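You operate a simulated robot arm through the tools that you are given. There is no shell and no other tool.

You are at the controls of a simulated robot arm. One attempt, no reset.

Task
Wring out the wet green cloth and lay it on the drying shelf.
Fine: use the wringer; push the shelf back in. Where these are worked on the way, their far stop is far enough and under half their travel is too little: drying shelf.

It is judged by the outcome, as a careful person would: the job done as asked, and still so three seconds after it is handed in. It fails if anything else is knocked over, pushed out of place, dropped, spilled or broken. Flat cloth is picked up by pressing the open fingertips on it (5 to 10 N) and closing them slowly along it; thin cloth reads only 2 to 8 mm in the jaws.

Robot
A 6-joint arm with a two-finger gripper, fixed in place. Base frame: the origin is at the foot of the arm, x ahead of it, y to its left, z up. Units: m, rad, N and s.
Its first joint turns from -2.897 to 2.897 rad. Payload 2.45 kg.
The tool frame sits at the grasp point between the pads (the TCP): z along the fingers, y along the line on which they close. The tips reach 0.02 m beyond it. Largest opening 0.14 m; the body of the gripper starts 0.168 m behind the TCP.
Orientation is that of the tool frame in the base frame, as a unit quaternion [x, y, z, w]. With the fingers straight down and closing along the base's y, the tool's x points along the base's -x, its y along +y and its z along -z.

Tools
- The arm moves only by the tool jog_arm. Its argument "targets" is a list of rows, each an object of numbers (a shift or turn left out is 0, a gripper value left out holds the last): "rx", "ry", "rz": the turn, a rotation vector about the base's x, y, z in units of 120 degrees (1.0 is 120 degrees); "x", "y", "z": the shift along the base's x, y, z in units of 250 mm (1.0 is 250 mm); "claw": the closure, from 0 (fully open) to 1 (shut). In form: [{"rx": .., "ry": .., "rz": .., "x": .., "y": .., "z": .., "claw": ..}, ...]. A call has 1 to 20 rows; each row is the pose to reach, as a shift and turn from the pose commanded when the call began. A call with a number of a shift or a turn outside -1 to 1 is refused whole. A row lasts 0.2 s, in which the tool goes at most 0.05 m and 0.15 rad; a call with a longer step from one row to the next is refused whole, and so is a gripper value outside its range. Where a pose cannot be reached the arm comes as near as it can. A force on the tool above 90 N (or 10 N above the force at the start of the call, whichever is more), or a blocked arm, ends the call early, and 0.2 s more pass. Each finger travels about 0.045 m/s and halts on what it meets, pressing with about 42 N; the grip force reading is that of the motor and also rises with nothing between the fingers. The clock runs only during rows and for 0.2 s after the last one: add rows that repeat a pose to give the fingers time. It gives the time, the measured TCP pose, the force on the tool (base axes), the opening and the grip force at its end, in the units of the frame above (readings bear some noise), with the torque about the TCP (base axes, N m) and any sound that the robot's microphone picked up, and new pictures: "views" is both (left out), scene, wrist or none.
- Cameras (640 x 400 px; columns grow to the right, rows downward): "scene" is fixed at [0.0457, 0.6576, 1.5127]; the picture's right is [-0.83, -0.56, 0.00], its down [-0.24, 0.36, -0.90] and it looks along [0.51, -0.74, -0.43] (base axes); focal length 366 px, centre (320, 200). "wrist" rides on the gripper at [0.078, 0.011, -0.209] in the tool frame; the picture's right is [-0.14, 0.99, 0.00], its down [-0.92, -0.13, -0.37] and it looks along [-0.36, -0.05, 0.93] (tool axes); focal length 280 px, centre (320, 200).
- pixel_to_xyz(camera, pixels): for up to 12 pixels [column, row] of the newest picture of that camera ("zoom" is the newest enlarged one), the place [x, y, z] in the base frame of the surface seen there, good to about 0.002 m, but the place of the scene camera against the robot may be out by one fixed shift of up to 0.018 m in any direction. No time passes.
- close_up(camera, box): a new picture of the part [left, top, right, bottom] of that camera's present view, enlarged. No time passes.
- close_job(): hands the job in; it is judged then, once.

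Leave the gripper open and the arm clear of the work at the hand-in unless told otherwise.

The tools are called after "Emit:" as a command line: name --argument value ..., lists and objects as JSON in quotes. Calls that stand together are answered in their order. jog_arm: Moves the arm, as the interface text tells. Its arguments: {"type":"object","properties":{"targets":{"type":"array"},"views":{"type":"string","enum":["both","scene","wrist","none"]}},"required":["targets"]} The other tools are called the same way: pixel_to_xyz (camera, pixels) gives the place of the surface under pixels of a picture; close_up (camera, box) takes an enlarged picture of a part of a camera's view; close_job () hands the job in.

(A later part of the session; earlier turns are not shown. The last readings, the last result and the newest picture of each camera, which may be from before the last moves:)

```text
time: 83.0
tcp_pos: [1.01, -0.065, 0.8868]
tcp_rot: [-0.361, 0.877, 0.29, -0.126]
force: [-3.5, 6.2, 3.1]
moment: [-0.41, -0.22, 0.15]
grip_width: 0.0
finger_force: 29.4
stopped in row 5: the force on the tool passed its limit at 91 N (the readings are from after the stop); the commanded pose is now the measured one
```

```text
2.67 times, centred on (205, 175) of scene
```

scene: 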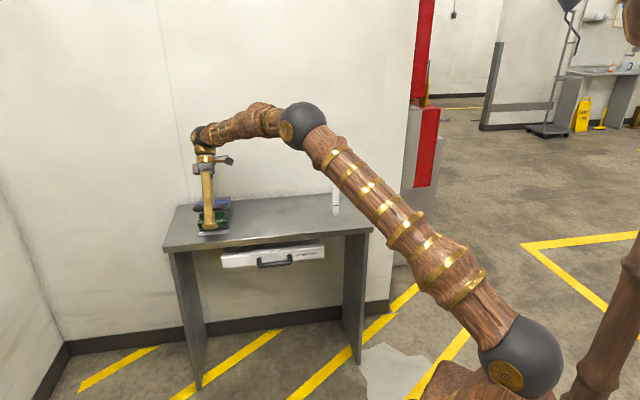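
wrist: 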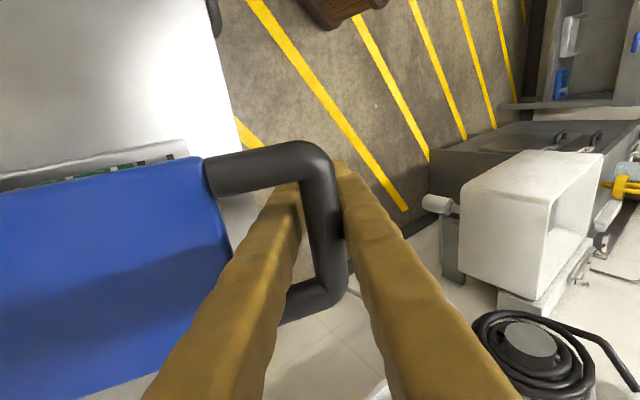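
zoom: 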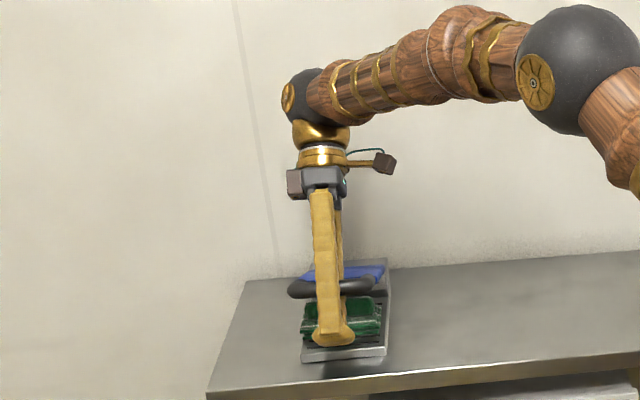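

With this lean the bar slid up to 57 mm while the lever stayed at 70°; forces are now zero. That is still usable: leaning to 47° makes the spring push the bar away from the inner finger. I turn about the bar, then open in a way that keeps the outer finger on the bar until the inner finger's back meets the plate's edge, then frees the bar.

Emit:
jog_arm --targets '[{"x": -0.0096, "y": 0.0096, "z": 0.0124, "rx": 0.03, "ry": 0.03}, {"x": -0.0192, "y": 0.0192, "z": 0.0252, "rx": 0.0601, "ry": 0.0601}, {"x": -0.0076, "y": 0.0076, "z": 0.0076, "rx": 0.0601, "ry": 0.0601, "claw": 0.91}, {"x": 0.004, "y": -0.004, "z": -0.01, "rx": 0.0601, "ry": 0.0601, "claw": 0.83}, {"x": -0.0107, "y": 0.0107, "z": 0.012, "rx": 0.0601, "ry": 0.0601, "claw": 0.72}, {"x": -0.026, "y": 0.026, "z": 0.0352, "rx": 0.0601, "ry": 0.0601, "claw": 0.61}, {"x": -0.0404, "y": 0.0404, "z": 0.0572, "rx": 0.0601, "ry": 0.0601, "claw": 0.5}, {"x": -0.0404, "y": 0.0404, "z": 0.0572, "rx": 0.0601, "ry": 0.0601, "claw": 0.5}]'

Emit:
pixel_to_xyz --camera "wrist" --pixels '[[260, 180], [280, 200], [290, 230], [300, 260], [230, 180], [150, 200], [310, 300], [200, 230]]'

Emit:
close_up --camera "wrist" --box '[60, 90, 460, 360]'

```text
time: 84.0
tcp_pos: [1.0091, -0.0607, 0.8884]
tcp_rot: [-0.35, 0.846, 0.369, -0.16]
force: [-2.7, 3.9, 2.2]
moment: [-0.24, -0.26, 0.14]
grip_width: 0.022
finger_force: 0.1
stopped in row 4: the force on the tool passed its limit at 101 N (the readings are from after the stop); the commanded pose is now the measured one
```

scene: 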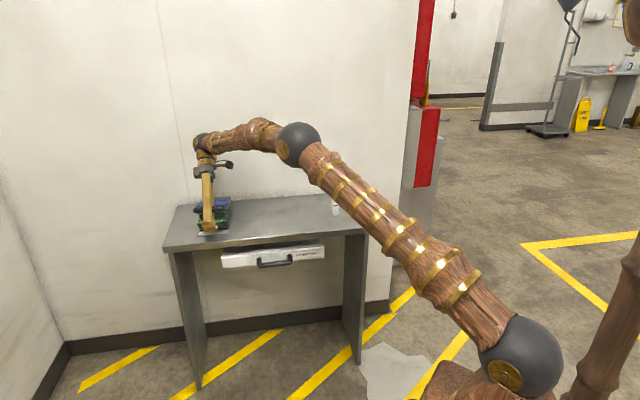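
wrist: 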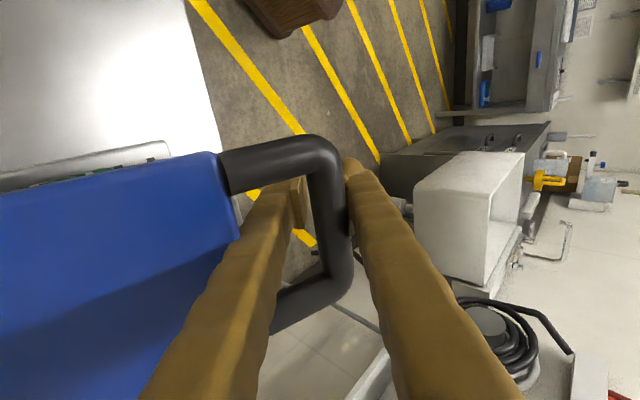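

```text
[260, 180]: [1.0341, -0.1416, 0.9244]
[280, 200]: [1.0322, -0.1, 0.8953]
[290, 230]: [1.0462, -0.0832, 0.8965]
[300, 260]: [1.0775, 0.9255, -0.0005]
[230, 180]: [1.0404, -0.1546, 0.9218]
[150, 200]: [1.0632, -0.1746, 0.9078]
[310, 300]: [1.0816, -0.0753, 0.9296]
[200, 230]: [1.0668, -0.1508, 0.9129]
```

```text
1.48 times, centred on (260, 225) of wrist
```

zoom: 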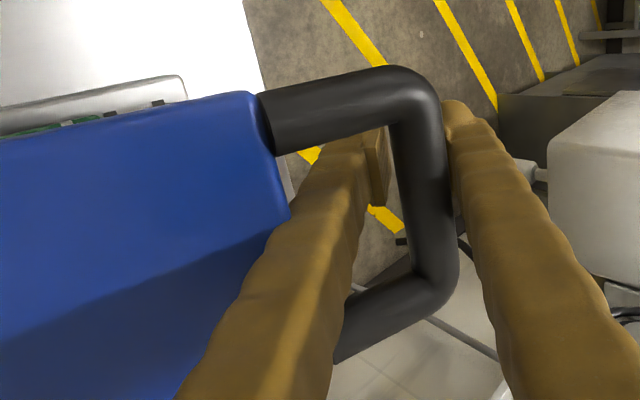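

This is the state I wanted: the bar now leans on the outer finger, and the inner finger stands clear of it, near the plate's edge. I measure the bar.

Emit:
pixel_to_xyz --camera "wrist" --pixels '[[320, 170], [328, 190], [332, 210], [336, 240], [340, 260], [325, 150], [290, 150], [238, 230], [225, 170]]'

```text
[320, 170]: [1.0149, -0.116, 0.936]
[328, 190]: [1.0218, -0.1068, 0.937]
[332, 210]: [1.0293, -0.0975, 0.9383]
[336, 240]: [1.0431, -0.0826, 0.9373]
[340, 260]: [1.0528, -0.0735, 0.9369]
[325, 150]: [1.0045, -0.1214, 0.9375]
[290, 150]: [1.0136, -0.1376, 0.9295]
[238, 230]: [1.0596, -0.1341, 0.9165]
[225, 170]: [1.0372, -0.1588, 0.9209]
```

The bar is 11 mm clear of the inner pad. I open further to 50 mm with the inner finger kept in place, so the outer pad also clears the bar.

Emit:
jog_arm --targets '[{"x": -0.0085, "y": 0.0085, "z": 0.0132, "claw": 0.78}, {"x": -0.017, "y": 0.017, "z": 0.0264, "claw": 0.71}, {"x": -0.027, "y": 0.027, "z": 0.041, "claw": 0.64}, {"x": -0.027, "y": 0.027, "z": 0.041, "claw": 0.64}]' --views "wrist"

Emit:
pixel_to_xyz --camera "wrist" --pixels '[[320, 170], [328, 190], [332, 210], [336, 240], [300, 180], [310, 210], [225, 170]]'

```text
time: 85.0
tcp_pos: [1.0001, -0.0543, 0.8982]
tcp_rot: [-0.35, 0.846, 0.369, -0.16]
force: [-1.1, 1.3, 2.8]
moment: [-0.18, -0.27, 0.06]
grip_width: 0.0496
finger_force: 0.1
```

wrist: 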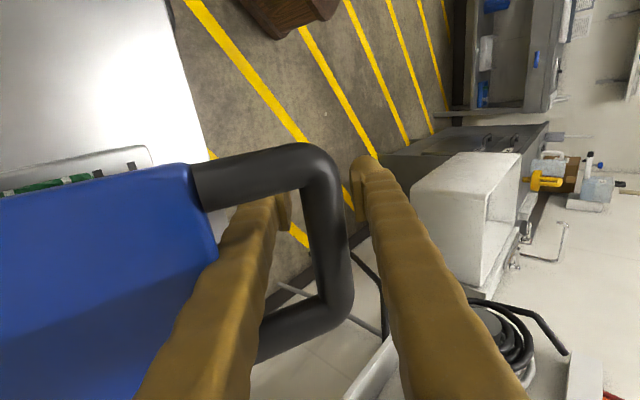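

```text
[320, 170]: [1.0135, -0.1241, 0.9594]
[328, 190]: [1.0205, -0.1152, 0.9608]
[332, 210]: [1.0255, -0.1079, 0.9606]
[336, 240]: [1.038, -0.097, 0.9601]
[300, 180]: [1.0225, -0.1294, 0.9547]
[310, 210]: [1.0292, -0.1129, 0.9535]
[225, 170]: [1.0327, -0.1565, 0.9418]
```

Now the bar is centred between the fingers, touching neither pad; the lever rests on the back of the inner finger. I draw the hand out along that finger in 4 mm steps with a small sideways wiggle to keep friction low.

Emit:
jog_arm --targets '[{"x": 0.0245, "y": 0.0067, "z": 0.0098}, {"x": 0.0108, "y": -0.025, "z": 0.0196}, {"x": 0.0424, "y": -0.0112, "z": 0.0295}, {"x": 0.0286, "y": -0.0428, "z": 0.0393}, {"x": 0.0603, "y": -0.0291, "z": 0.0491}, {"x": 0.0465, "y": -0.0607, "z": 0.0589}, {"x": 0.0781, "y": -0.0469, "z": 0.0687}, {"x": 0.0714, "y": -0.0714, "z": 0.0786}]' --views "wrist"

Emit:
pixel_to_xyz --camera "wrist" --pixels '[[300, 170], [310, 180], [320, 190], [328, 200], [332, 210], [336, 240], [225, 170]]'

```text
time: 86.8
tcp_pos: [1.0133, -0.0683, 0.9163]
tcp_rot: [-0.35, 0.847, 0.369, -0.157]
force: [-14.0, 51.4, 26.5]
moment: [-3.08, -2.46, 3.16]
grip_width: 0.0331
finger_force: 0.1
out of reach, approached as far as the arm can: row 7, 8
```

wrist: 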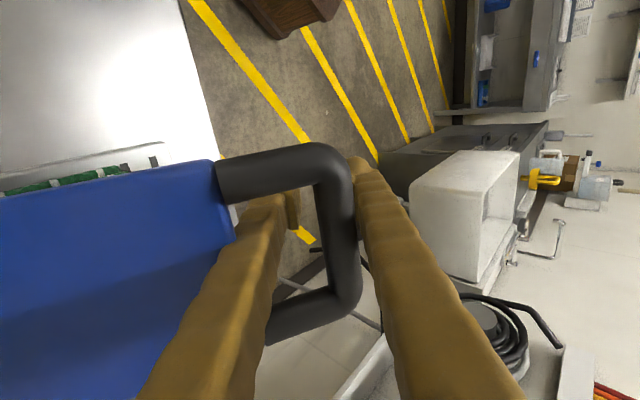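

```text
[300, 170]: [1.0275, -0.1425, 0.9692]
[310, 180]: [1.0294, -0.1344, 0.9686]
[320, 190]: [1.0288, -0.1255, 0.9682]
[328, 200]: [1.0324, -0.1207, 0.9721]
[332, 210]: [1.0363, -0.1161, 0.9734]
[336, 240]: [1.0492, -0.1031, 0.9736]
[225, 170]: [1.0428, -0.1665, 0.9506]
```

The arm reached its limit at this lean, and the lever was dragged along because it isn't flat enough. I go back down: bring the outer finger onto the bar and press the lever flatter (about 80°) with it.

Emit:
jog_arm --targets '[{"x": -0.0226, "y": 0.0226, "z": -0.032}, {"x": -0.0339, "y": 0.0339, "z": -0.08, "claw": 0.8}, {"x": -0.0339, "y": 0.0339, "z": -0.12, "claw": 0.9}, {"x": -0.0396, "y": 0.0396, "z": -0.168, "claw": 0.91}, {"x": -0.0438, "y": 0.0438, "z": -0.224, "claw": 0.91}, {"x": -0.0452, "y": 0.0452, "z": -0.28, "claw": 0.91}, {"x": -0.0452, "y": 0.0452, "z": -0.335, "claw": 0.91}, {"x": -0.0452, "y": 0.0452, "z": -0.335, "claw": 0.91}]' --views "wrist"

Emit:
pixel_to_xyz --camera "wrist" --pixels '[[300, 170], [310, 180], [320, 190], [328, 200], [332, 210], [336, 240], [225, 170]]'

```text
time: 88.3
tcp_pos: [1.0042, -0.058, 0.8483]
tcp_rot: [-0.353, 0.846, 0.368, -0.157]
force: [-15.0, 1.2, 25.3]
moment: [-1.53, -2.09, -0.83]
grip_width: 0.006
finger_force: 0.1
stopped in row 7: the force on the tool passed its limit at 108 N (the readings are from after the stop); the commanded pose is now the measured one
```

wrist: 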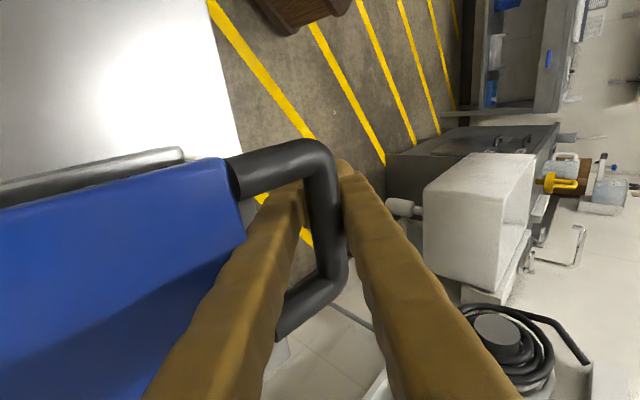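

```text
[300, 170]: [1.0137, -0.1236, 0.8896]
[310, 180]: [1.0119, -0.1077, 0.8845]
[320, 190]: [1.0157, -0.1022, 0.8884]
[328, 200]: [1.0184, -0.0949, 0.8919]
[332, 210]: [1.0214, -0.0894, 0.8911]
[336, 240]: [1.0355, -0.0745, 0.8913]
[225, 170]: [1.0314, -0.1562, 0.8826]
```

The lever is now at 82° (pressed on the cloth again, 108 N), the bar on the outer finger, 46 mm up. I open to 50 mm keeping the inner finger in place, so the lever rests on its back at a steep, non-locking angle.

Emit:
jog_arm --targets '[{"x": -0.0141, "y": 0.0141, "z": 0.022, "claw": 0.85}, {"x": -0.0277, "y": 0.0277, "z": 0.0428, "claw": 0.75}, {"x": -0.0421, "y": 0.0421, "z": 0.0648, "claw": 0.64}, {"x": -0.0421, "y": 0.0421, "z": 0.0648, "claw": 0.64}]' --views "wrist"

Emit:
pixel_to_xyz --camera "wrist" --pixels '[[300, 170], [310, 180], [320, 190], [328, 200], [332, 210], [336, 240], [300, 210], [225, 170]]'

```text
time: 89.3
tcp_pos: [0.9924, -0.0469, 0.8617]
tcp_rot: [-0.352, 0.846, 0.368, -0.157]
force: [0.0, 1.3, 1.6]
moment: [-0.23, -0.14, 0.11]
grip_width: 0.0499
finger_force: 0.0
```

wrist: 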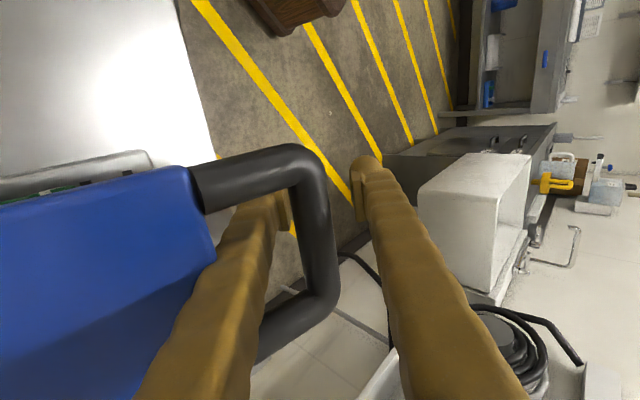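

```text
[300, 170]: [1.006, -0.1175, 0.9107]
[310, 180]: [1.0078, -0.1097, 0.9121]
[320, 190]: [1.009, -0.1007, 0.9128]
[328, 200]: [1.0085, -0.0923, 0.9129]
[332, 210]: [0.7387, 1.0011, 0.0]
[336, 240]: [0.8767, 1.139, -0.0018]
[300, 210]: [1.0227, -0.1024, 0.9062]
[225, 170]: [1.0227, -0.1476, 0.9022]
```

Lever at 78°, bar well clear of both pads, no load, and the angle (125°) should not lock. I draw the hand out 47 mm along the inner finger while easing the lean from 47° to 41° to stay in reach, so the pad passes below the bar.

Emit:
jog_arm --targets '[{"x": 0.029, "y": -0.001, "z": 0.0094, "rx": -0.0053, "ry": -0.0053}, {"x": 0.0273, "y": -0.0333, "z": 0.0188, "rx": -0.0106, "ry": -0.0106}, {"x": 0.0585, "y": -0.0305, "z": 0.03, "rx": -0.015, "ry": -0.015}, {"x": 0.0555, "y": -0.0615, "z": 0.0412, "rx": -0.0194, "ry": -0.0194}, {"x": 0.086, "y": -0.058, "z": 0.053, "rx": -0.0239, "ry": -0.0239}, {"x": 0.0827, "y": -0.0887, "z": 0.0652, "rx": -0.0283, "ry": -0.0283}, {"x": 0.112, "y": -0.084, "z": 0.077, "rx": -0.0327, "ry": -0.0327}, {"x": 0.115, "y": -0.105, "z": 0.0884, "rx": -0.0371, "ry": -0.0371}]' --views "wrist"

Emit:
pixel_to_xyz --camera "wrist" --pixels '[[280, 150], [300, 170], [310, 180], [320, 190], [328, 200], [332, 210], [300, 210], [225, 170]]'

```text
time: 90.9
tcp_pos: [1.0155, -0.0658, 0.8831]
tcp_rot: [-0.36, 0.86, 0.332, -0.144]
force: [-42.0, 28.4, 14.0]
moment: [-1.67, -1.75, -1.43]
grip_width: 0.0314
finger_force: 0.0
stopped in row 7: the force on the tool passed its limit at 116 N (the readings are from after the stop); the commanded pose is now the measured one
```

wrist: 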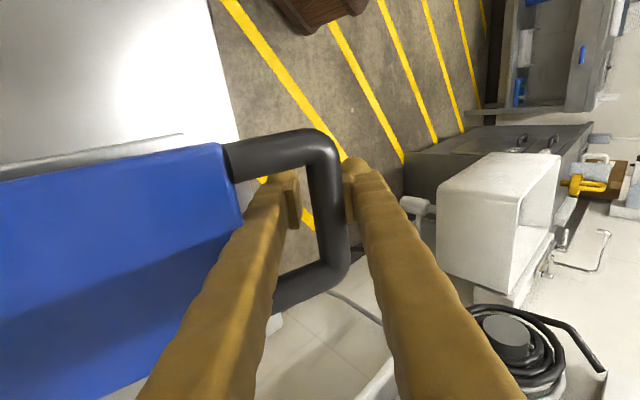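

```text
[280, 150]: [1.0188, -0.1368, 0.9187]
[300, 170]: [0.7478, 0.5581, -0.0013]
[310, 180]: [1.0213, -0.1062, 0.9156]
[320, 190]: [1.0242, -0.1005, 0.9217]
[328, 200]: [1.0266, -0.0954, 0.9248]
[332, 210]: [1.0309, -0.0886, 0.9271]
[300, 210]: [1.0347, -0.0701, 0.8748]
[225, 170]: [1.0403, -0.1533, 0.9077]
```

It slid: the bar is now 42 mm up, but my path pressed the inner finger 9 mm against the plate's edge. I relieve that and continue another 35 mm.

Emit:
jog_arm --targets '[{"x": -0.0195, "y": 0.0195, "z": 0.0252}, {"x": -0.0021, "y": 0.0191, "z": 0.036, "rx": -0.0027, "ry": -0.0027}, {"x": -0.0157, "y": -0.0123, "z": 0.0468, "rx": -0.0053, "ry": -0.0053}, {"x": 0.0164, "y": 0.0006, "z": 0.0606, "rx": -0.0068, "ry": -0.0068}, {"x": 0.0035, "y": -0.0315, "z": 0.0744, "rx": -0.0083, "ry": -0.0083}, {"x": 0.0352, "y": -0.0182, "z": 0.0882, "rx": -0.0098, "ry": -0.0098}, {"x": 0.0219, "y": -0.0499, "z": 0.102, "rx": -0.0112, "ry": -0.0112}, {"x": 0.0518, "y": -0.0348, "z": 0.1132, "rx": -0.0127, "ry": -0.0127}, {"x": 0.0476, "y": -0.0536, "z": 0.1244, "rx": -0.0141, "ry": -0.0141}]' --views "wrist"

Emit:
pixel_to_xyz --camera "wrist" --pixels '[[280, 150], [300, 160], [310, 180], [320, 190], [328, 200], [332, 210], [300, 210], [225, 170]]'

```text
time: 92.9
tcp_pos: [1.029, -0.0783, 0.913]
tcp_rot: [-0.362, 0.868, 0.313, -0.135]
force: [-46.7, 43.7, 30.1]
moment: [-2.71, -2.04, -0.95]
grip_width: 0.0313
finger_force: 0.1
```

wrist: 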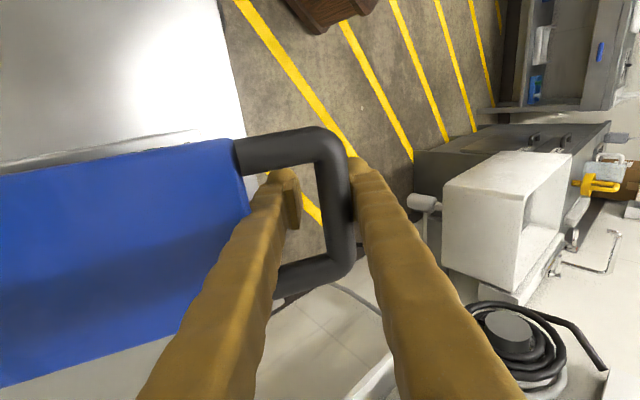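

```text
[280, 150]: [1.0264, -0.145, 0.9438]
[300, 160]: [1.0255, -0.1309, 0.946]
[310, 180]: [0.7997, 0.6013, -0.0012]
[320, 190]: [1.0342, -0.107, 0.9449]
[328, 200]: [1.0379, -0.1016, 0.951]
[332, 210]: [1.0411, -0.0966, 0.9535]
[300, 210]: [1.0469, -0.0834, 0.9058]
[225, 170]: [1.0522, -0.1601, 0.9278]
```

Down to 35 mm, with the inner pad 16 mm clear of the bar, but the lever has been dragged up to 67°. I repeat the flattening with the outer finger, this time with the gap set (15 mm) so the inner finger's back already touches the plate's edge when I reach 82°.

Emit:
jog_arm --targets '[{"claw": 0.78}, {"x": -0.0126, "y": 0.0126, "z": -0.0204, "rx": 0.0062, "ry": 0.0062, "claw": 0.79}, {"x": -0.0252, "y": 0.0252, "z": -0.0408, "rx": 0.0124, "ry": 0.0124, "claw": 0.8}, {"x": -0.0348, "y": 0.0348, "z": -0.0694, "rx": 0.0183, "ry": 0.0183, "claw": 0.82}, {"x": -0.0444, "y": 0.0444, "z": -0.098, "rx": 0.0242, "ry": 0.0242, "claw": 0.84}, {"x": -0.0522, "y": 0.0522, "z": -0.127, "rx": 0.0286, "ry": 0.0286, "claw": 0.86}, {"x": -0.06, "y": 0.06, "z": -0.156, "rx": 0.033, "ry": 0.033, "claw": 0.88}, {"x": -0.0635, "y": 0.0635, "z": -0.192, "rx": 0.0374, "ry": 0.0374, "claw": 0.89}, {"x": -0.067, "y": 0.067, "z": -0.2288, "rx": 0.0418, "ry": 0.0418, "claw": 0.89}]' --views "wrist"

Emit:
pixel_to_xyz --camera "wrist" --pixels '[[280, 150], [300, 160], [310, 180], [320, 190], [328, 200], [332, 210], [336, 230], [225, 170]]'

```text
time: 94.9
tcp_pos: [1.0101, -0.0623, 0.8561]
tcp_rot: [-0.353, 0.846, 0.367, -0.159]
force: [-70.6, 33.9, 20.1]
moment: [-2.74, -4.18, -1.11]
grip_width: 0.0072
finger_force: 0.0
```

wrist: 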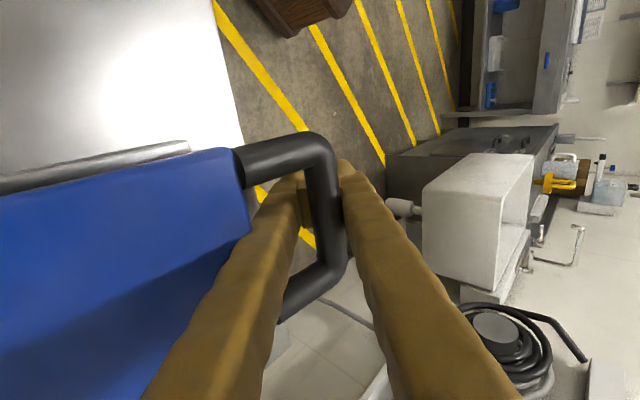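

```text
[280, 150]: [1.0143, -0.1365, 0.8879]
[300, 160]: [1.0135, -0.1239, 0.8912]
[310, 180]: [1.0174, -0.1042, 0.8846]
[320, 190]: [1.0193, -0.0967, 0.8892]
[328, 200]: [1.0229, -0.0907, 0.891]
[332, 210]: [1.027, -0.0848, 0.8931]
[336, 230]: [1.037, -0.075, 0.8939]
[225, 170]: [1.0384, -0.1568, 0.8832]
```

Lever at 82°, bar at 36 mm and held between outer finger and plate-edge contact. Now I open to 50 mm with only a small slack and draw out straight away with the wiggle, easing the lean to 41°.

Emit:
jog_arm --targets '[{"x": -0.0085, "y": 0.0085, "z": 0.012}, {"x": -0.0212, "y": 0.0212, "z": 0.032, "claw": 0.78}, {"x": -0.0348, "y": 0.0348, "z": 0.0528, "claw": 0.64}, {"x": -0.0114, "y": 0.034, "z": 0.0648, "rx": -0.0033, "ry": -0.0033, "claw": 0.64}, {"x": -0.0218, "y": -0.0008, "z": 0.0768, "rx": -0.0065, "ry": -0.0065}, {"x": 0.0113, "y": 0.0113, "z": 0.087, "rx": -0.011, "ry": -0.011}, {"x": -0.0008, "y": -0.0218, "z": 0.0972, "rx": -0.0153, "ry": -0.0153}, {"x": 0.0318, "y": -0.0092, "z": 0.108, "rx": -0.0198, "ry": -0.0198}, {"x": 0.0192, "y": -0.0418, "z": 0.1192, "rx": -0.0242, "ry": -0.0242}, {"x": 0.0513, "y": -0.0287, "z": 0.1306, "rx": -0.0286, "ry": -0.0286}, {"x": 0.0492, "y": -0.0492, "z": 0.142, "rx": -0.033, "ry": -0.033}]' --views "wrist"

Emit:
pixel_to_xyz --camera "wrist" --pixels '[[280, 150], [300, 150], [310, 170], [320, 190], [328, 200], [332, 210], [336, 230], [225, 170]]'

```text
time: 97.3
tcp_pos: [1.024, -0.0761, 0.8909]
tcp_rot: [-0.362, 0.863, 0.324, -0.14]
force: [-7.3, 15.7, 3.7]
moment: [-0.26, -0.17, 0.14]
grip_width: 0.0422
finger_force: 0.1
```

wrist: 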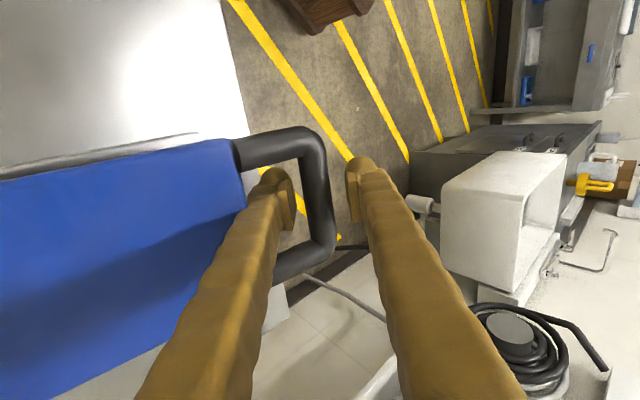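

```text
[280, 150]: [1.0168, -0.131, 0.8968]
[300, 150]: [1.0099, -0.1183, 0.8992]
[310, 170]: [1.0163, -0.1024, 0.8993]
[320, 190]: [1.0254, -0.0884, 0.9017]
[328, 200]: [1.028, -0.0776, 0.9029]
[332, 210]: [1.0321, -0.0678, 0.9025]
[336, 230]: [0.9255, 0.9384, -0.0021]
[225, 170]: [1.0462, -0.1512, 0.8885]
```

The pad has passed: the bar is now right between the pads (offset 4 mm), with the lever still at 80°. I close the gripper on it for a proper grip.

Emit:
jog_arm --targets '[{"claw": 0.8}, {"claw": 0.9}, {"claw": 1.0}, {"claw": 1.0}, {"claw": 1.0}]'

Emit:
pixel_to_xyz --camera "wrist" --pixels '[[300, 150], [310, 170], [320, 190], [325, 200], [330, 210], [225, 170]]'

Emit:
close_up --camera "wrist" --box '[160, 100, 420, 300]'

```text
time: 98.5
tcp_pos: [1.0236, -0.0758, 0.8904]
tcp_rot: [-0.361, 0.863, 0.324, -0.141]
force: [-6.9, 5.5, 2.7]
moment: [0.01, -0.1, -0.05]
grip_width: 0.017
finger_force: 42.8
```

scene: 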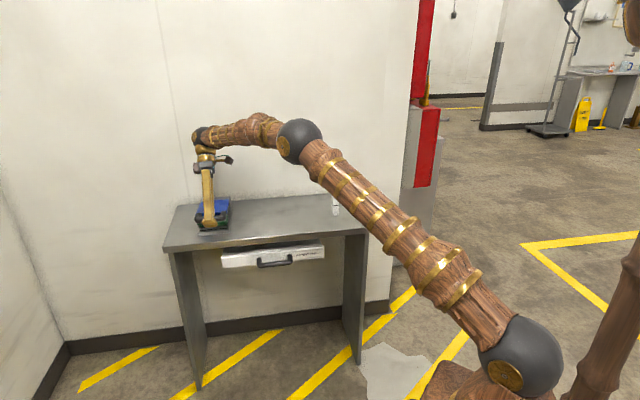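
wrist: 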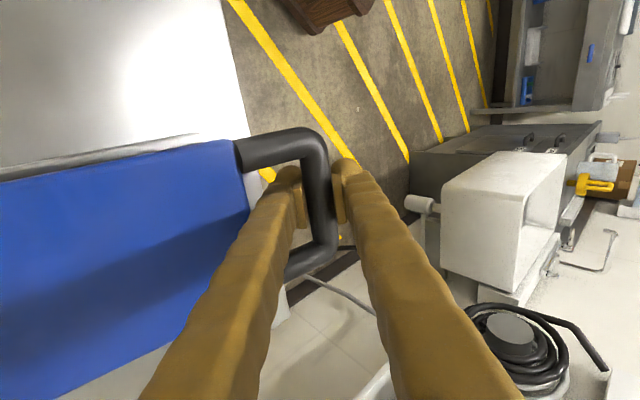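

```text
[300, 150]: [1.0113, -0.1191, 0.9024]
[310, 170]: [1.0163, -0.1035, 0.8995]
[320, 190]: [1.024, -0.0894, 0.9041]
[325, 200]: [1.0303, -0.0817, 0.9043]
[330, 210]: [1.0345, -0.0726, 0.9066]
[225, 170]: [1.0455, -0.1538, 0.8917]
```

```text
2.00 times, centred on (290, 200) of wrist
```

zoom: 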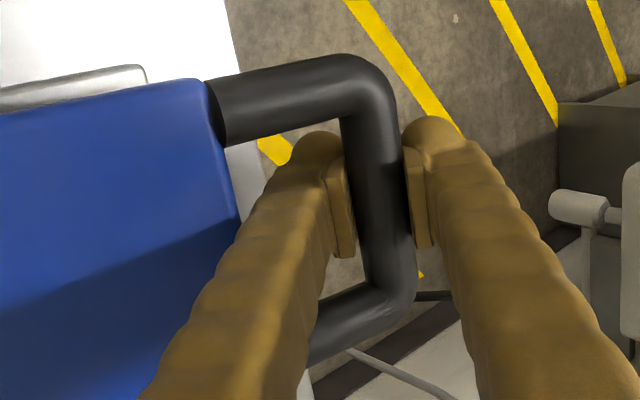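

A proper pad grip (17 mm, 42.8 N) with almost no load. Now I rotate the hand around the bar, lever staying at 80°, until it points horizontally toward the wall. That lets a finger press on top of the bar and lets me withdraw straight forward afterwards. First half of the rotation.

Emit:
jog_arm --targets '[{"rx": -0.0482, "ry": -0.0482, "x": 0.0012, "y": -0.0012}, {"rx": -0.0964, "ry": -0.0964, "x": 0.0023, "y": -0.0023}, {"rx": -0.1446, "ry": -0.1446, "x": 0.0035, "y": -0.0035}, {"rx": -0.1928, "ry": -0.1928, "x": 0.0047, "y": -0.0047}, {"rx": -0.241, "ry": -0.241, "x": 0.0058, "y": -0.0058}, {"rx": -0.2892, "ry": -0.2892, "x": 0.007, "y": -0.007}, {"rx": -0.3374, "ry": -0.3374, "x": 0.0082, "y": -0.0082}, {"rx": -0.3856, "ry": -0.3856, "x": 0.0094, "y": -0.0094}]'

```text
time: 100.0
tcp_pos: [1.0283, -0.0819, 0.8908]
tcp_rot: [-0.382, 0.922, -0.061, 0.021]
force: [13.8, -8.9, -1.5]
moment: [0.2, 0.06, 0.19]
grip_width: 0.0169
finger_force: 42.2
stopped in row 7: the force on the tool passed its limit at 96 N (the readings are from after the stop); the commanded pose is now the measured one
```

scene: 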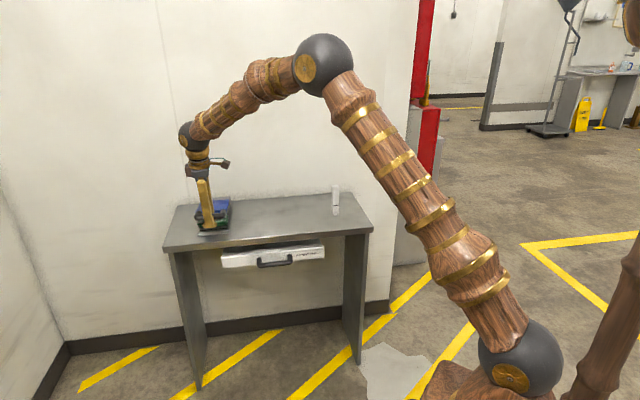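
wrist: 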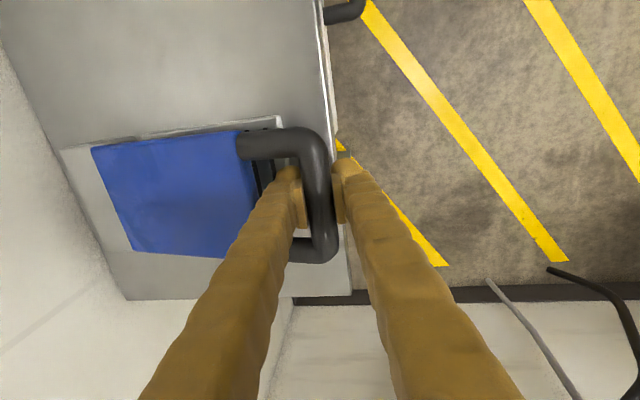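

The hand is now nearly vertical with the bar still in the pads. A transient stopped it; I check the bar position, then continue.

Emit:
pixel_to_xyz --camera "wrist" --pixels '[[300, 150], [310, 170], [318, 190], [322, 200], [326, 220], [150, 170], [230, 170], [230, 240]]'

```text
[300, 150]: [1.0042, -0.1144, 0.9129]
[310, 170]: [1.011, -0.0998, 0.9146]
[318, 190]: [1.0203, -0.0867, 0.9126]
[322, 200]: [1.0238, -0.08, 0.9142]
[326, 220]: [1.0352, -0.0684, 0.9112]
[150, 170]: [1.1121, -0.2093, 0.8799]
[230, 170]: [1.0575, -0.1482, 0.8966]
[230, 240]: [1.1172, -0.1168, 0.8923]
```

The bar is 14 mm above pad centre, still gripped; the tip sticks out only 34 mm beyond it, so the rest of the swing clears the plate. I continue rotating about the bar to horizontal.

Emit:
jog_arm --targets '[{"rx": -0.0483, "ry": -0.0483, "x": 0.0045, "y": -0.0045, "z": 0.0028}, {"rx": -0.0966, "ry": -0.0966, "x": 0.0099, "y": -0.0099, "z": 0.0056}, {"rx": -0.1449, "ry": -0.1449, "x": 0.0147, "y": -0.0147, "z": 0.0092}, {"rx": -0.1932, "ry": -0.1932, "x": 0.0195, "y": -0.0195, "z": 0.014}, {"rx": -0.2415, "ry": -0.2415, "x": 0.0235, "y": -0.0235, "z": 0.0196}, {"rx": -0.2898, "ry": -0.2898, "x": 0.0269, "y": -0.0269, "z": 0.026}]'

```text
time: 101.3
tcp_pos: [1.036, -0.0871, 0.8984]
tcp_rot: [-0.335, 0.814, -0.44, 0.178]
force: [0.7, 13.3, 2.6]
moment: [0.02, 0.14, 0.22]
grip_width: 0.0172
finger_force: 42.8
```

scene: 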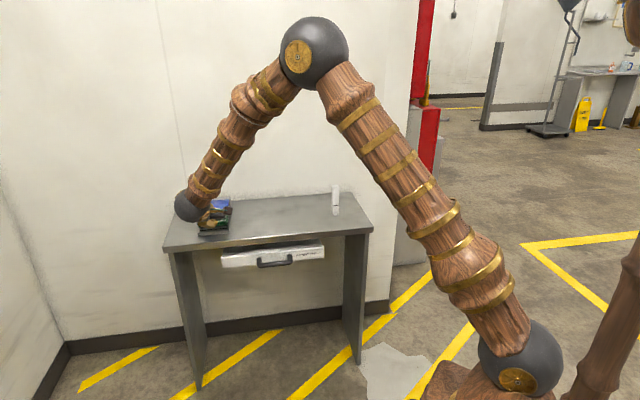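
wrist: 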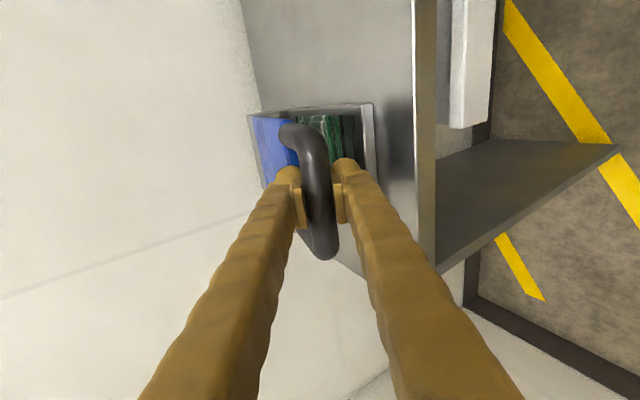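

Smooth, lean now −57° (hand in front). I continue to about −81°.

Emit:
jog_arm --targets '[{"rx": -0.0483, "ry": -0.0483, "x": 0.0028, "y": -0.0028, "z": 0.0072}, {"rx": -0.0966, "ry": -0.0966, "x": 0.0048, "y": -0.0048, "z": 0.0148}, {"rx": -0.1449, "ry": -0.1449, "x": 0.0059, "y": -0.0059, "z": 0.0224}, {"rx": -0.1449, "ry": -0.1449, "x": 0.0059, "y": -0.0059, "z": 0.0224}]'

Emit:
close_up --camera "wrist" --box '[220, 80, 460, 280]'

```text
time: 102.3
tcp_pos: [1.0361, -0.0884, 0.9043]
tcp_rot: [-0.287, 0.703, -0.603, 0.246]
force: [-2.9, -5.0, 1.4]
moment: [-0.18, -0.07, 0.32]
grip_width: 0.017
finger_force: 42.8
```

scene: 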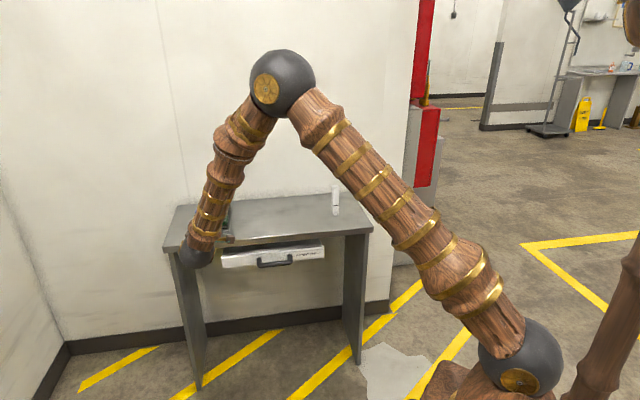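
wrist: 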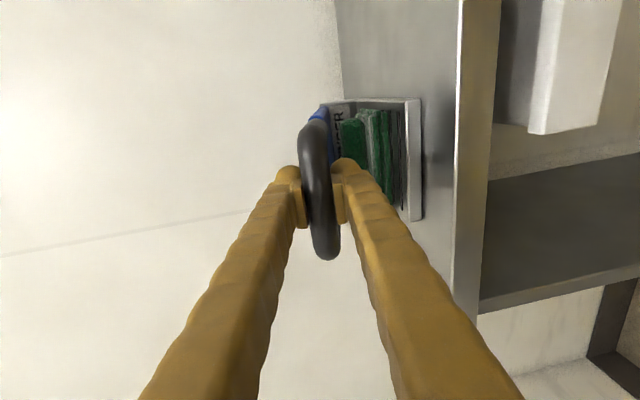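

```text
2.00 times, centred on (340, 180) of wrist
```

zoom: 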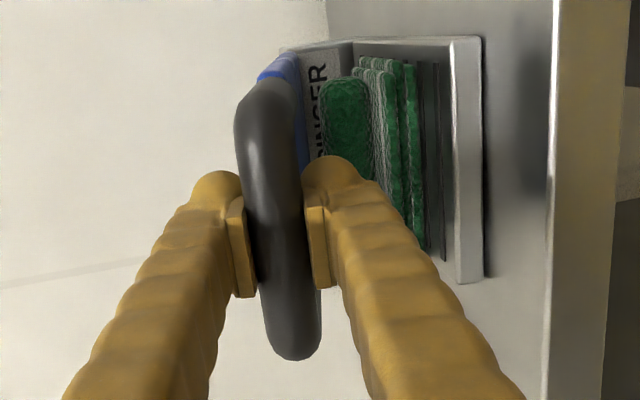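

The hand now points at the wall with one finger on top of the bar and one below. I press the lever straight down in small steps until it is firmly against the cloth.

Emit:
jog_arm --targets '[{"x": -0.002, "y": 0.002, "z": -0.02}, {"x": -0.004, "y": 0.004, "z": -0.04}, {"x": -0.006, "y": 0.006, "z": -0.055}, {"x": -0.007, "y": 0.007, "z": -0.07}, {"x": -0.007, "y": 0.007, "z": -0.08}]'

```text
time: 103.5
tcp_pos: [1.0355, -0.0871, 0.8845]
tcp_rot: [-0.288, 0.704, -0.602, 0.244]
force: [-21.8, -7.9, 2.7]
moment: [-0.07, -0.06, 0.29]
grip_width: 0.017
finger_force: 42.5
```

scene: 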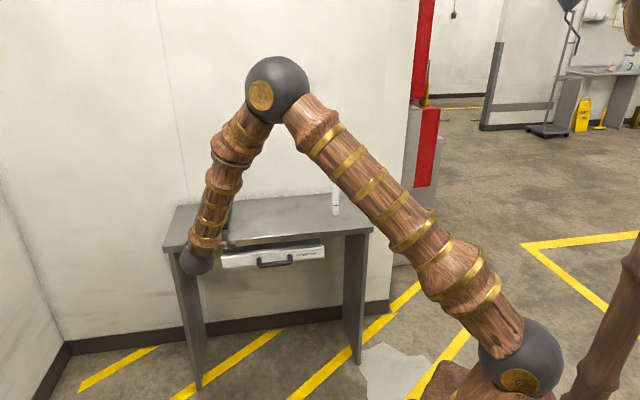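
wrist: 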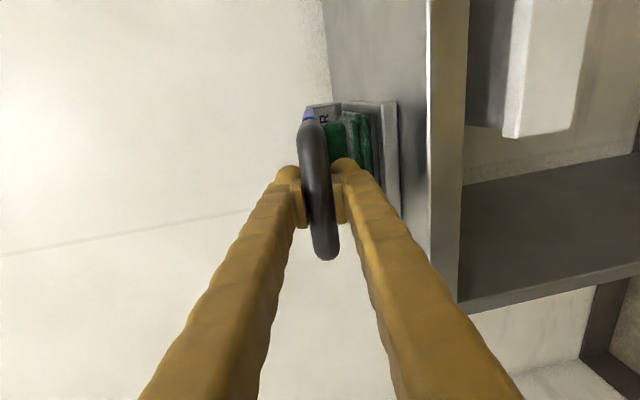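

Only a few newtons yet at z 0.8845. I keep pressing.

Emit:
jog_arm --targets '[{"x": 0.002, "y": -0.002, "z": -0.016}, {"x": 0.003, "y": -0.003, "z": -0.032}, {"x": 0.003, "y": -0.003, "z": -0.048}, {"x": 0.003, "y": -0.003, "z": -0.064}, {"x": 0.003, "y": -0.003, "z": -0.08}, {"x": 0.003, "y": -0.003, "z": -0.096}]'

```text
time: 104.5
tcp_pos: [1.0381, -0.0868, 0.8791]
tcp_rot: [-0.283, 0.7, -0.607, 0.25]
force: [-23.7, 2.1, 30.3]
moment: [-0.36, 0.66, -0.13]
grip_width: 0.0167
finger_force: 42.5
stopped in row 4: the force on the tool passed its limit at 98 N (the readings are from after the stop); the commanded pose is now the measured one
```

scene: 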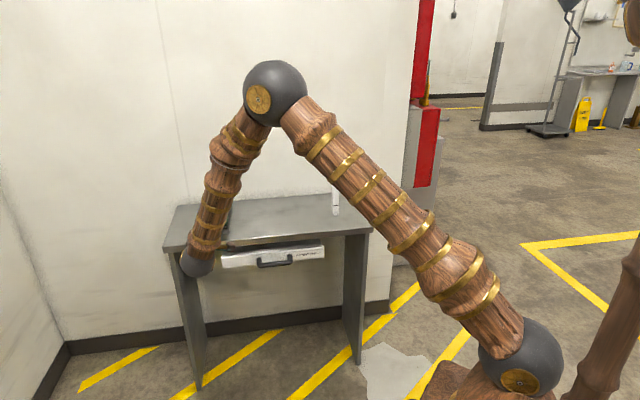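
wrist: 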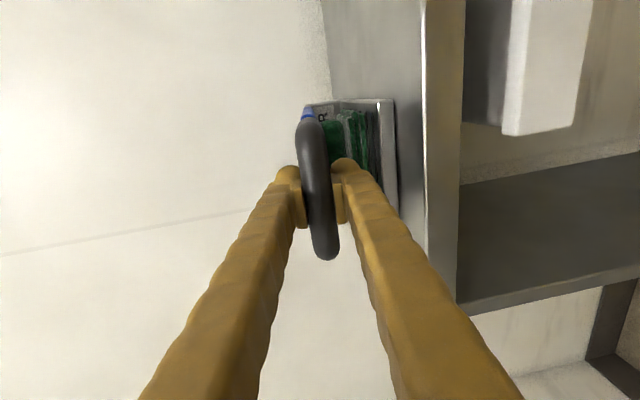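

The lever stops firmly at z 0.879 (84°), same as before: that is its end on the cloth. I hold the squeeze for a second at moderate force.

Emit:
jog_arm --targets '[{"z": -0.004}, {"z": -0.006}, {"z": -0.006}, {"z": -0.006}, {"z": -0.006}, {"z": -0.006}]' --views "wrist"

Emit:
close_up --camera "wrist" --box '[270, 80, 430, 260]'

```text
time: 106.0
tcp_pos: [1.0372, -0.088, 0.8778]
tcp_rot: [-0.283, 0.699, -0.607, 0.249]
force: [-10.1, -6.6, 75.7]
moment: [0.26, 1.2, 0.24]
grip_width: 0.0168
finger_force: 43.1
```

wrist: 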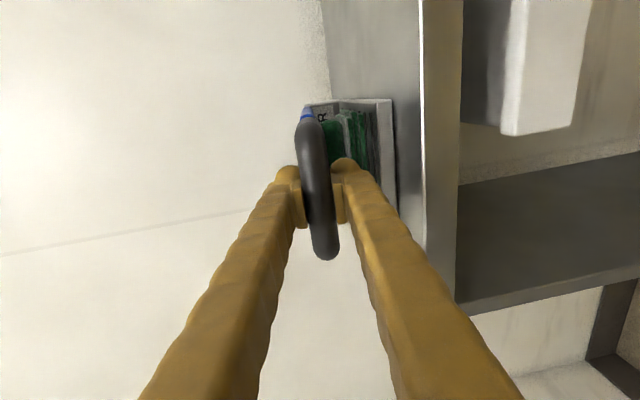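

```text
2.22 times, centred on (350, 170) of wrist
```

zoom: 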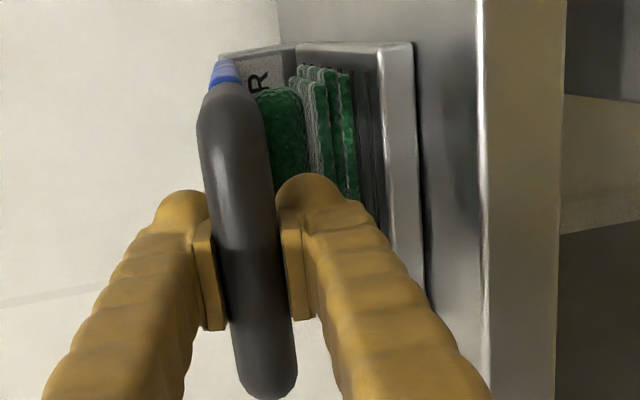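

The squeeze held at 76 N for a second. Now I raise the lever back along its arc with the hand kept horizontal, first to about 52°.

Emit:
jog_arm --targets '[{"z": 0.012}, {"x": 0.008, "y": -0.008, "z": 0.076}, {"x": 0.0161, "y": -0.0161, "z": 0.1412}, {"x": 0.03, "y": -0.03, "z": 0.205}, {"x": 0.045, "y": -0.045, "z": 0.2668}, {"x": 0.065, "y": -0.065, "z": 0.327}, {"x": 0.086, "y": -0.086, "z": 0.3856}, {"x": 0.111, "y": -0.111, "z": 0.441}, {"x": 0.138, "y": -0.138, "z": 0.4948}, {"x": 0.138, "y": -0.138, "z": 0.4948}]'

```text
time: 108.2
tcp_pos: [1.0717, -0.1198, 0.9979]
tcp_rot: [-0.284, 0.701, -0.605, 0.249]
force: [1.7, -3.3, -0.6]
moment: [-0.5, 0.46, 0.01]
grip_width: 0.0165
finger_force: 42.1
```

scene: 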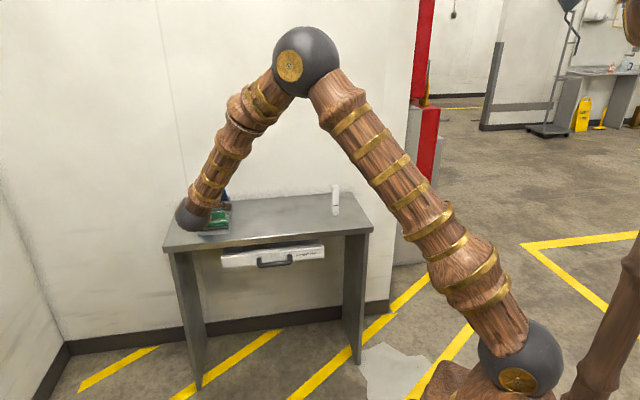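
wrist: 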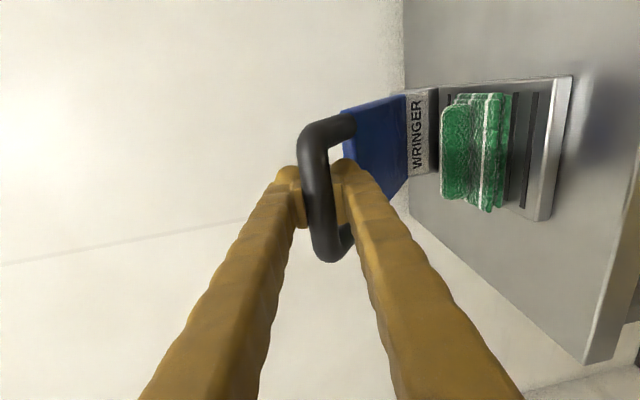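

Very smooth. I continue to upright.

Emit:
jog_arm --targets '[{"x": 0.03, "y": -0.03, "z": 0.05}, {"x": 0.0625, "y": -0.0625, "z": 0.098}, {"x": 0.097, "y": -0.097, "z": 0.142}, {"x": 0.134, "y": -0.134, "z": 0.1828}, {"x": 0.173, "y": -0.173, "z": 0.219}, {"x": 0.2132, "y": -0.2132, "z": 0.2528}, {"x": 0.255, "y": -0.255, "z": 0.281}, {"x": 0.2984, "y": -0.2984, "z": 0.3064}, {"x": 0.343, "y": -0.343, "z": 0.326}, {"x": 0.388, "y": -0.388, "z": 0.3428}, {"x": 0.428, "y": -0.428, "z": 0.353}, {"x": 0.455, "y": -0.455, "z": 0.358}, {"x": 0.455, "y": -0.455, "z": 0.358}]'

```text
time: 111.0
tcp_pos: [1.1878, -0.2351, 1.0853]
tcp_rot: [-0.284, 0.702, -0.604, 0.248]
force: [-5.7, -9.3, -24.8]
moment: [-0.7, -0.02, 0.36]
grip_width: 0.0167
finger_force: 42.1
```

scene: 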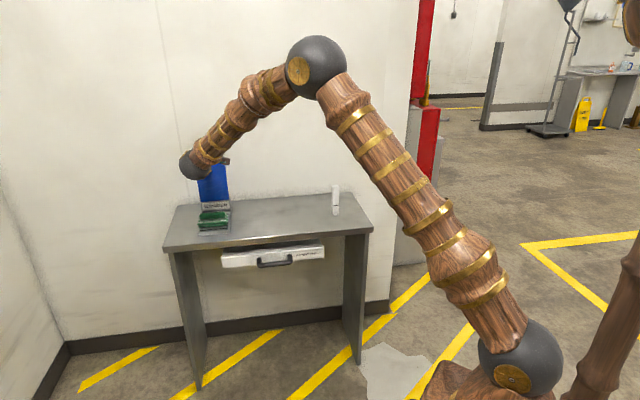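
wrist: 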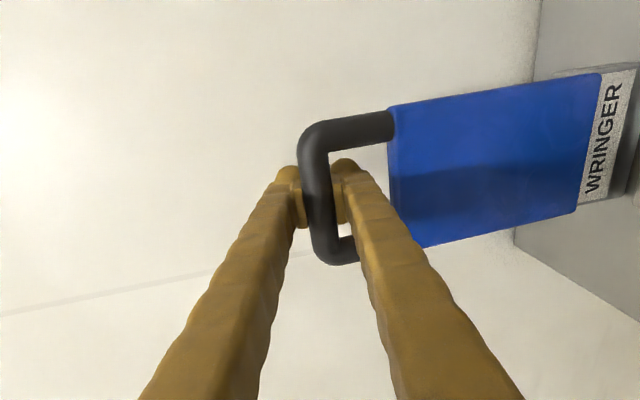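

The lever is upright. I open to about 48 mm and draw straight back along the hand's axis by 12 cm.

Emit:
jog_arm --targets '[{"claw": 0.8}, {"claw": 0.66}, {"claw": 0.66}, {"claw": 0.66}, {"x": -0.05, "y": 0.05, "z": 0.01}, {"x": -0.12, "y": 0.12, "z": 0.025}, {"x": -0.2, "y": 0.2, "z": 0.04}, {"x": -0.28, "y": 0.28, "z": 0.06}, {"x": -0.36, "y": 0.36, "z": 0.08}]'

```text
time: 113.0
tcp_pos: [1.0982, -0.1463, 1.1078]
tcp_rot: [-0.285, 0.701, -0.605, 0.249]
force: [0.4, -0.1, 0.5]
moment: [-0.02, -0.03, -0.04]
grip_width: 0.0479
finger_force: 0.0
```

scene: 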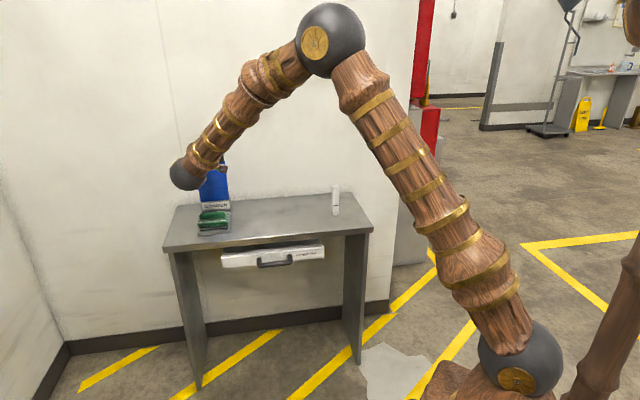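
wrist: 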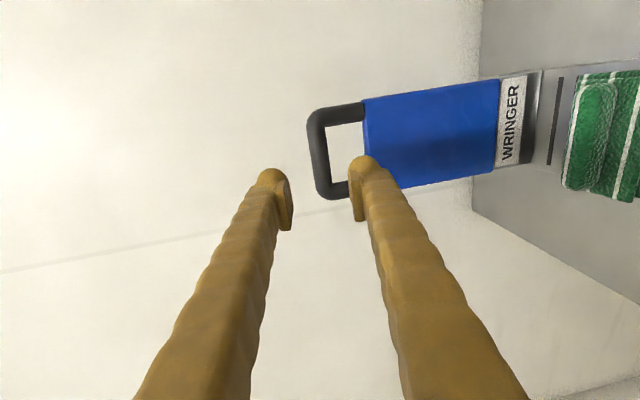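

The hand is free, with the lever upright by itself and the cloth on the tray. I enlarge to inspect the cloth.

Emit:
close_up --camera "scene" --box '[180, 180, 260, 240]'

Emit:
close_up --camera "wrist" --box '[480, 50, 640, 220]'

Emit:
pixel_to_xyz --camera "wrist" --pixels '[[590, 100], [600, 140], [580, 180], [625, 100], [620, 150], [610, 190], [635, 130], [590, 140], [575, 130]]'

```text
6.67 times, centred on (220, 210) of scene
```

zoom: 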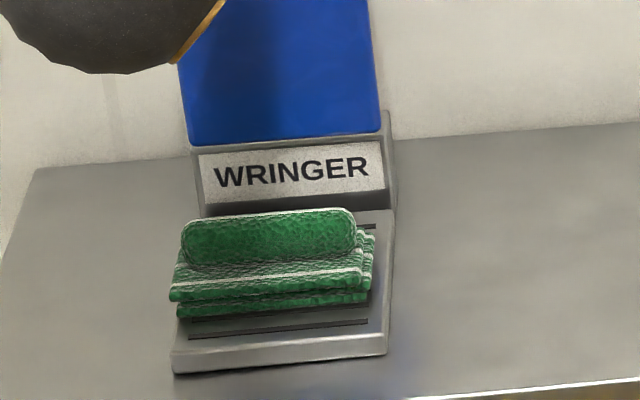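

```text
2.35 times, centred on (560, 135) of wrist
```

zoom: 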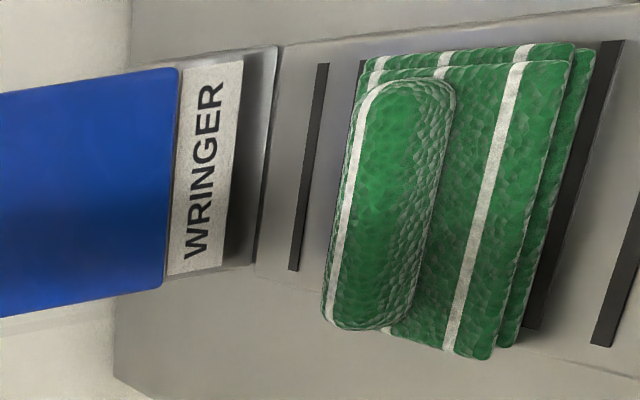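

```text
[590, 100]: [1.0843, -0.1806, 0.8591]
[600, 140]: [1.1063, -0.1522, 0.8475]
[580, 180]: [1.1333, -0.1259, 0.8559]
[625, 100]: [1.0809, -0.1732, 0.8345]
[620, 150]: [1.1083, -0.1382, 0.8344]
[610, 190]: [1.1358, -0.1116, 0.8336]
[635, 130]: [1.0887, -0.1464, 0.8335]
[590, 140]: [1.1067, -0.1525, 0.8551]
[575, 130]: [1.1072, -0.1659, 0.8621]
```

The cloth looks brighter and evenly green now, as wrung cloth would. Next is the shelf. I back the hand away from the table toward the front and level it, to approach the shelf handle horizontally.

Emit:
jog_arm --targets '[{"x": -0.12, "y": 0.12, "rx": -0.02, "ry": -0.02}, {"x": -0.24, "y": 0.24, "rx": -0.035, "ry": -0.035}, {"x": -0.36, "y": 0.36, "rx": -0.0507, "ry": -0.0507}, {"x": -0.48, "y": 0.48, "rx": -0.0507, "ry": -0.0507}, {"x": -0.6, "y": 0.6, "rx": -0.0507, "ry": -0.0507}, {"x": -0.7, "y": 0.65, "z": -0.1, "rx": -0.0507, "ry": -0.0507}, {"x": -0.8, "y": 0.65, "z": -0.22, "rx": -0.0507, "ry": -0.0507}, {"x": -0.9, "y": 0.6, "z": -0.34, "rx": -0.0507, "ry": -0.0507}, {"x": -0.98, "y": 0.52, "z": -0.46, "rx": -0.0507, "ry": -0.0507}, {"x": -0.98, "y": 0.5, "z": -0.6, "rx": -0.0507, "ry": -0.0507}]'

```text
time: 115.2
tcp_pos: [0.8505, -0.021, 0.958]
tcp_rot: [0.265, -0.653, 0.656, -0.27]
force: [0.2, 0.7, -0.4]
moment: [0.01, 0.03, 0.0]
grip_width: 0.0474
finger_force: 0.0
```

scene: 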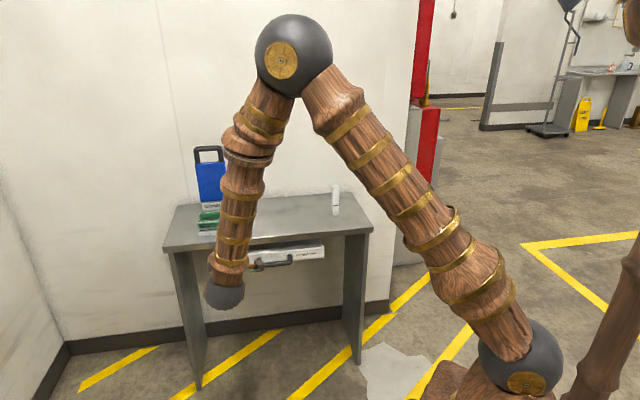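
wrist: 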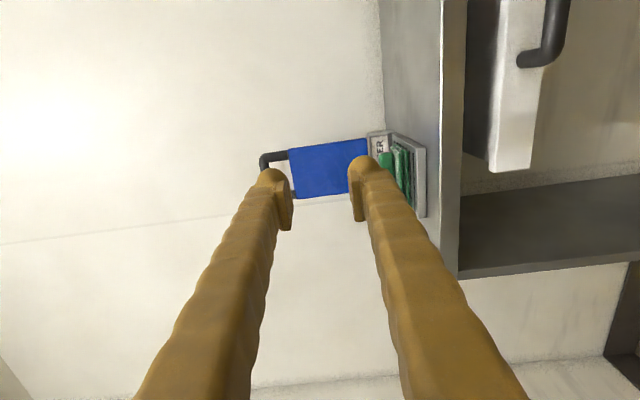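

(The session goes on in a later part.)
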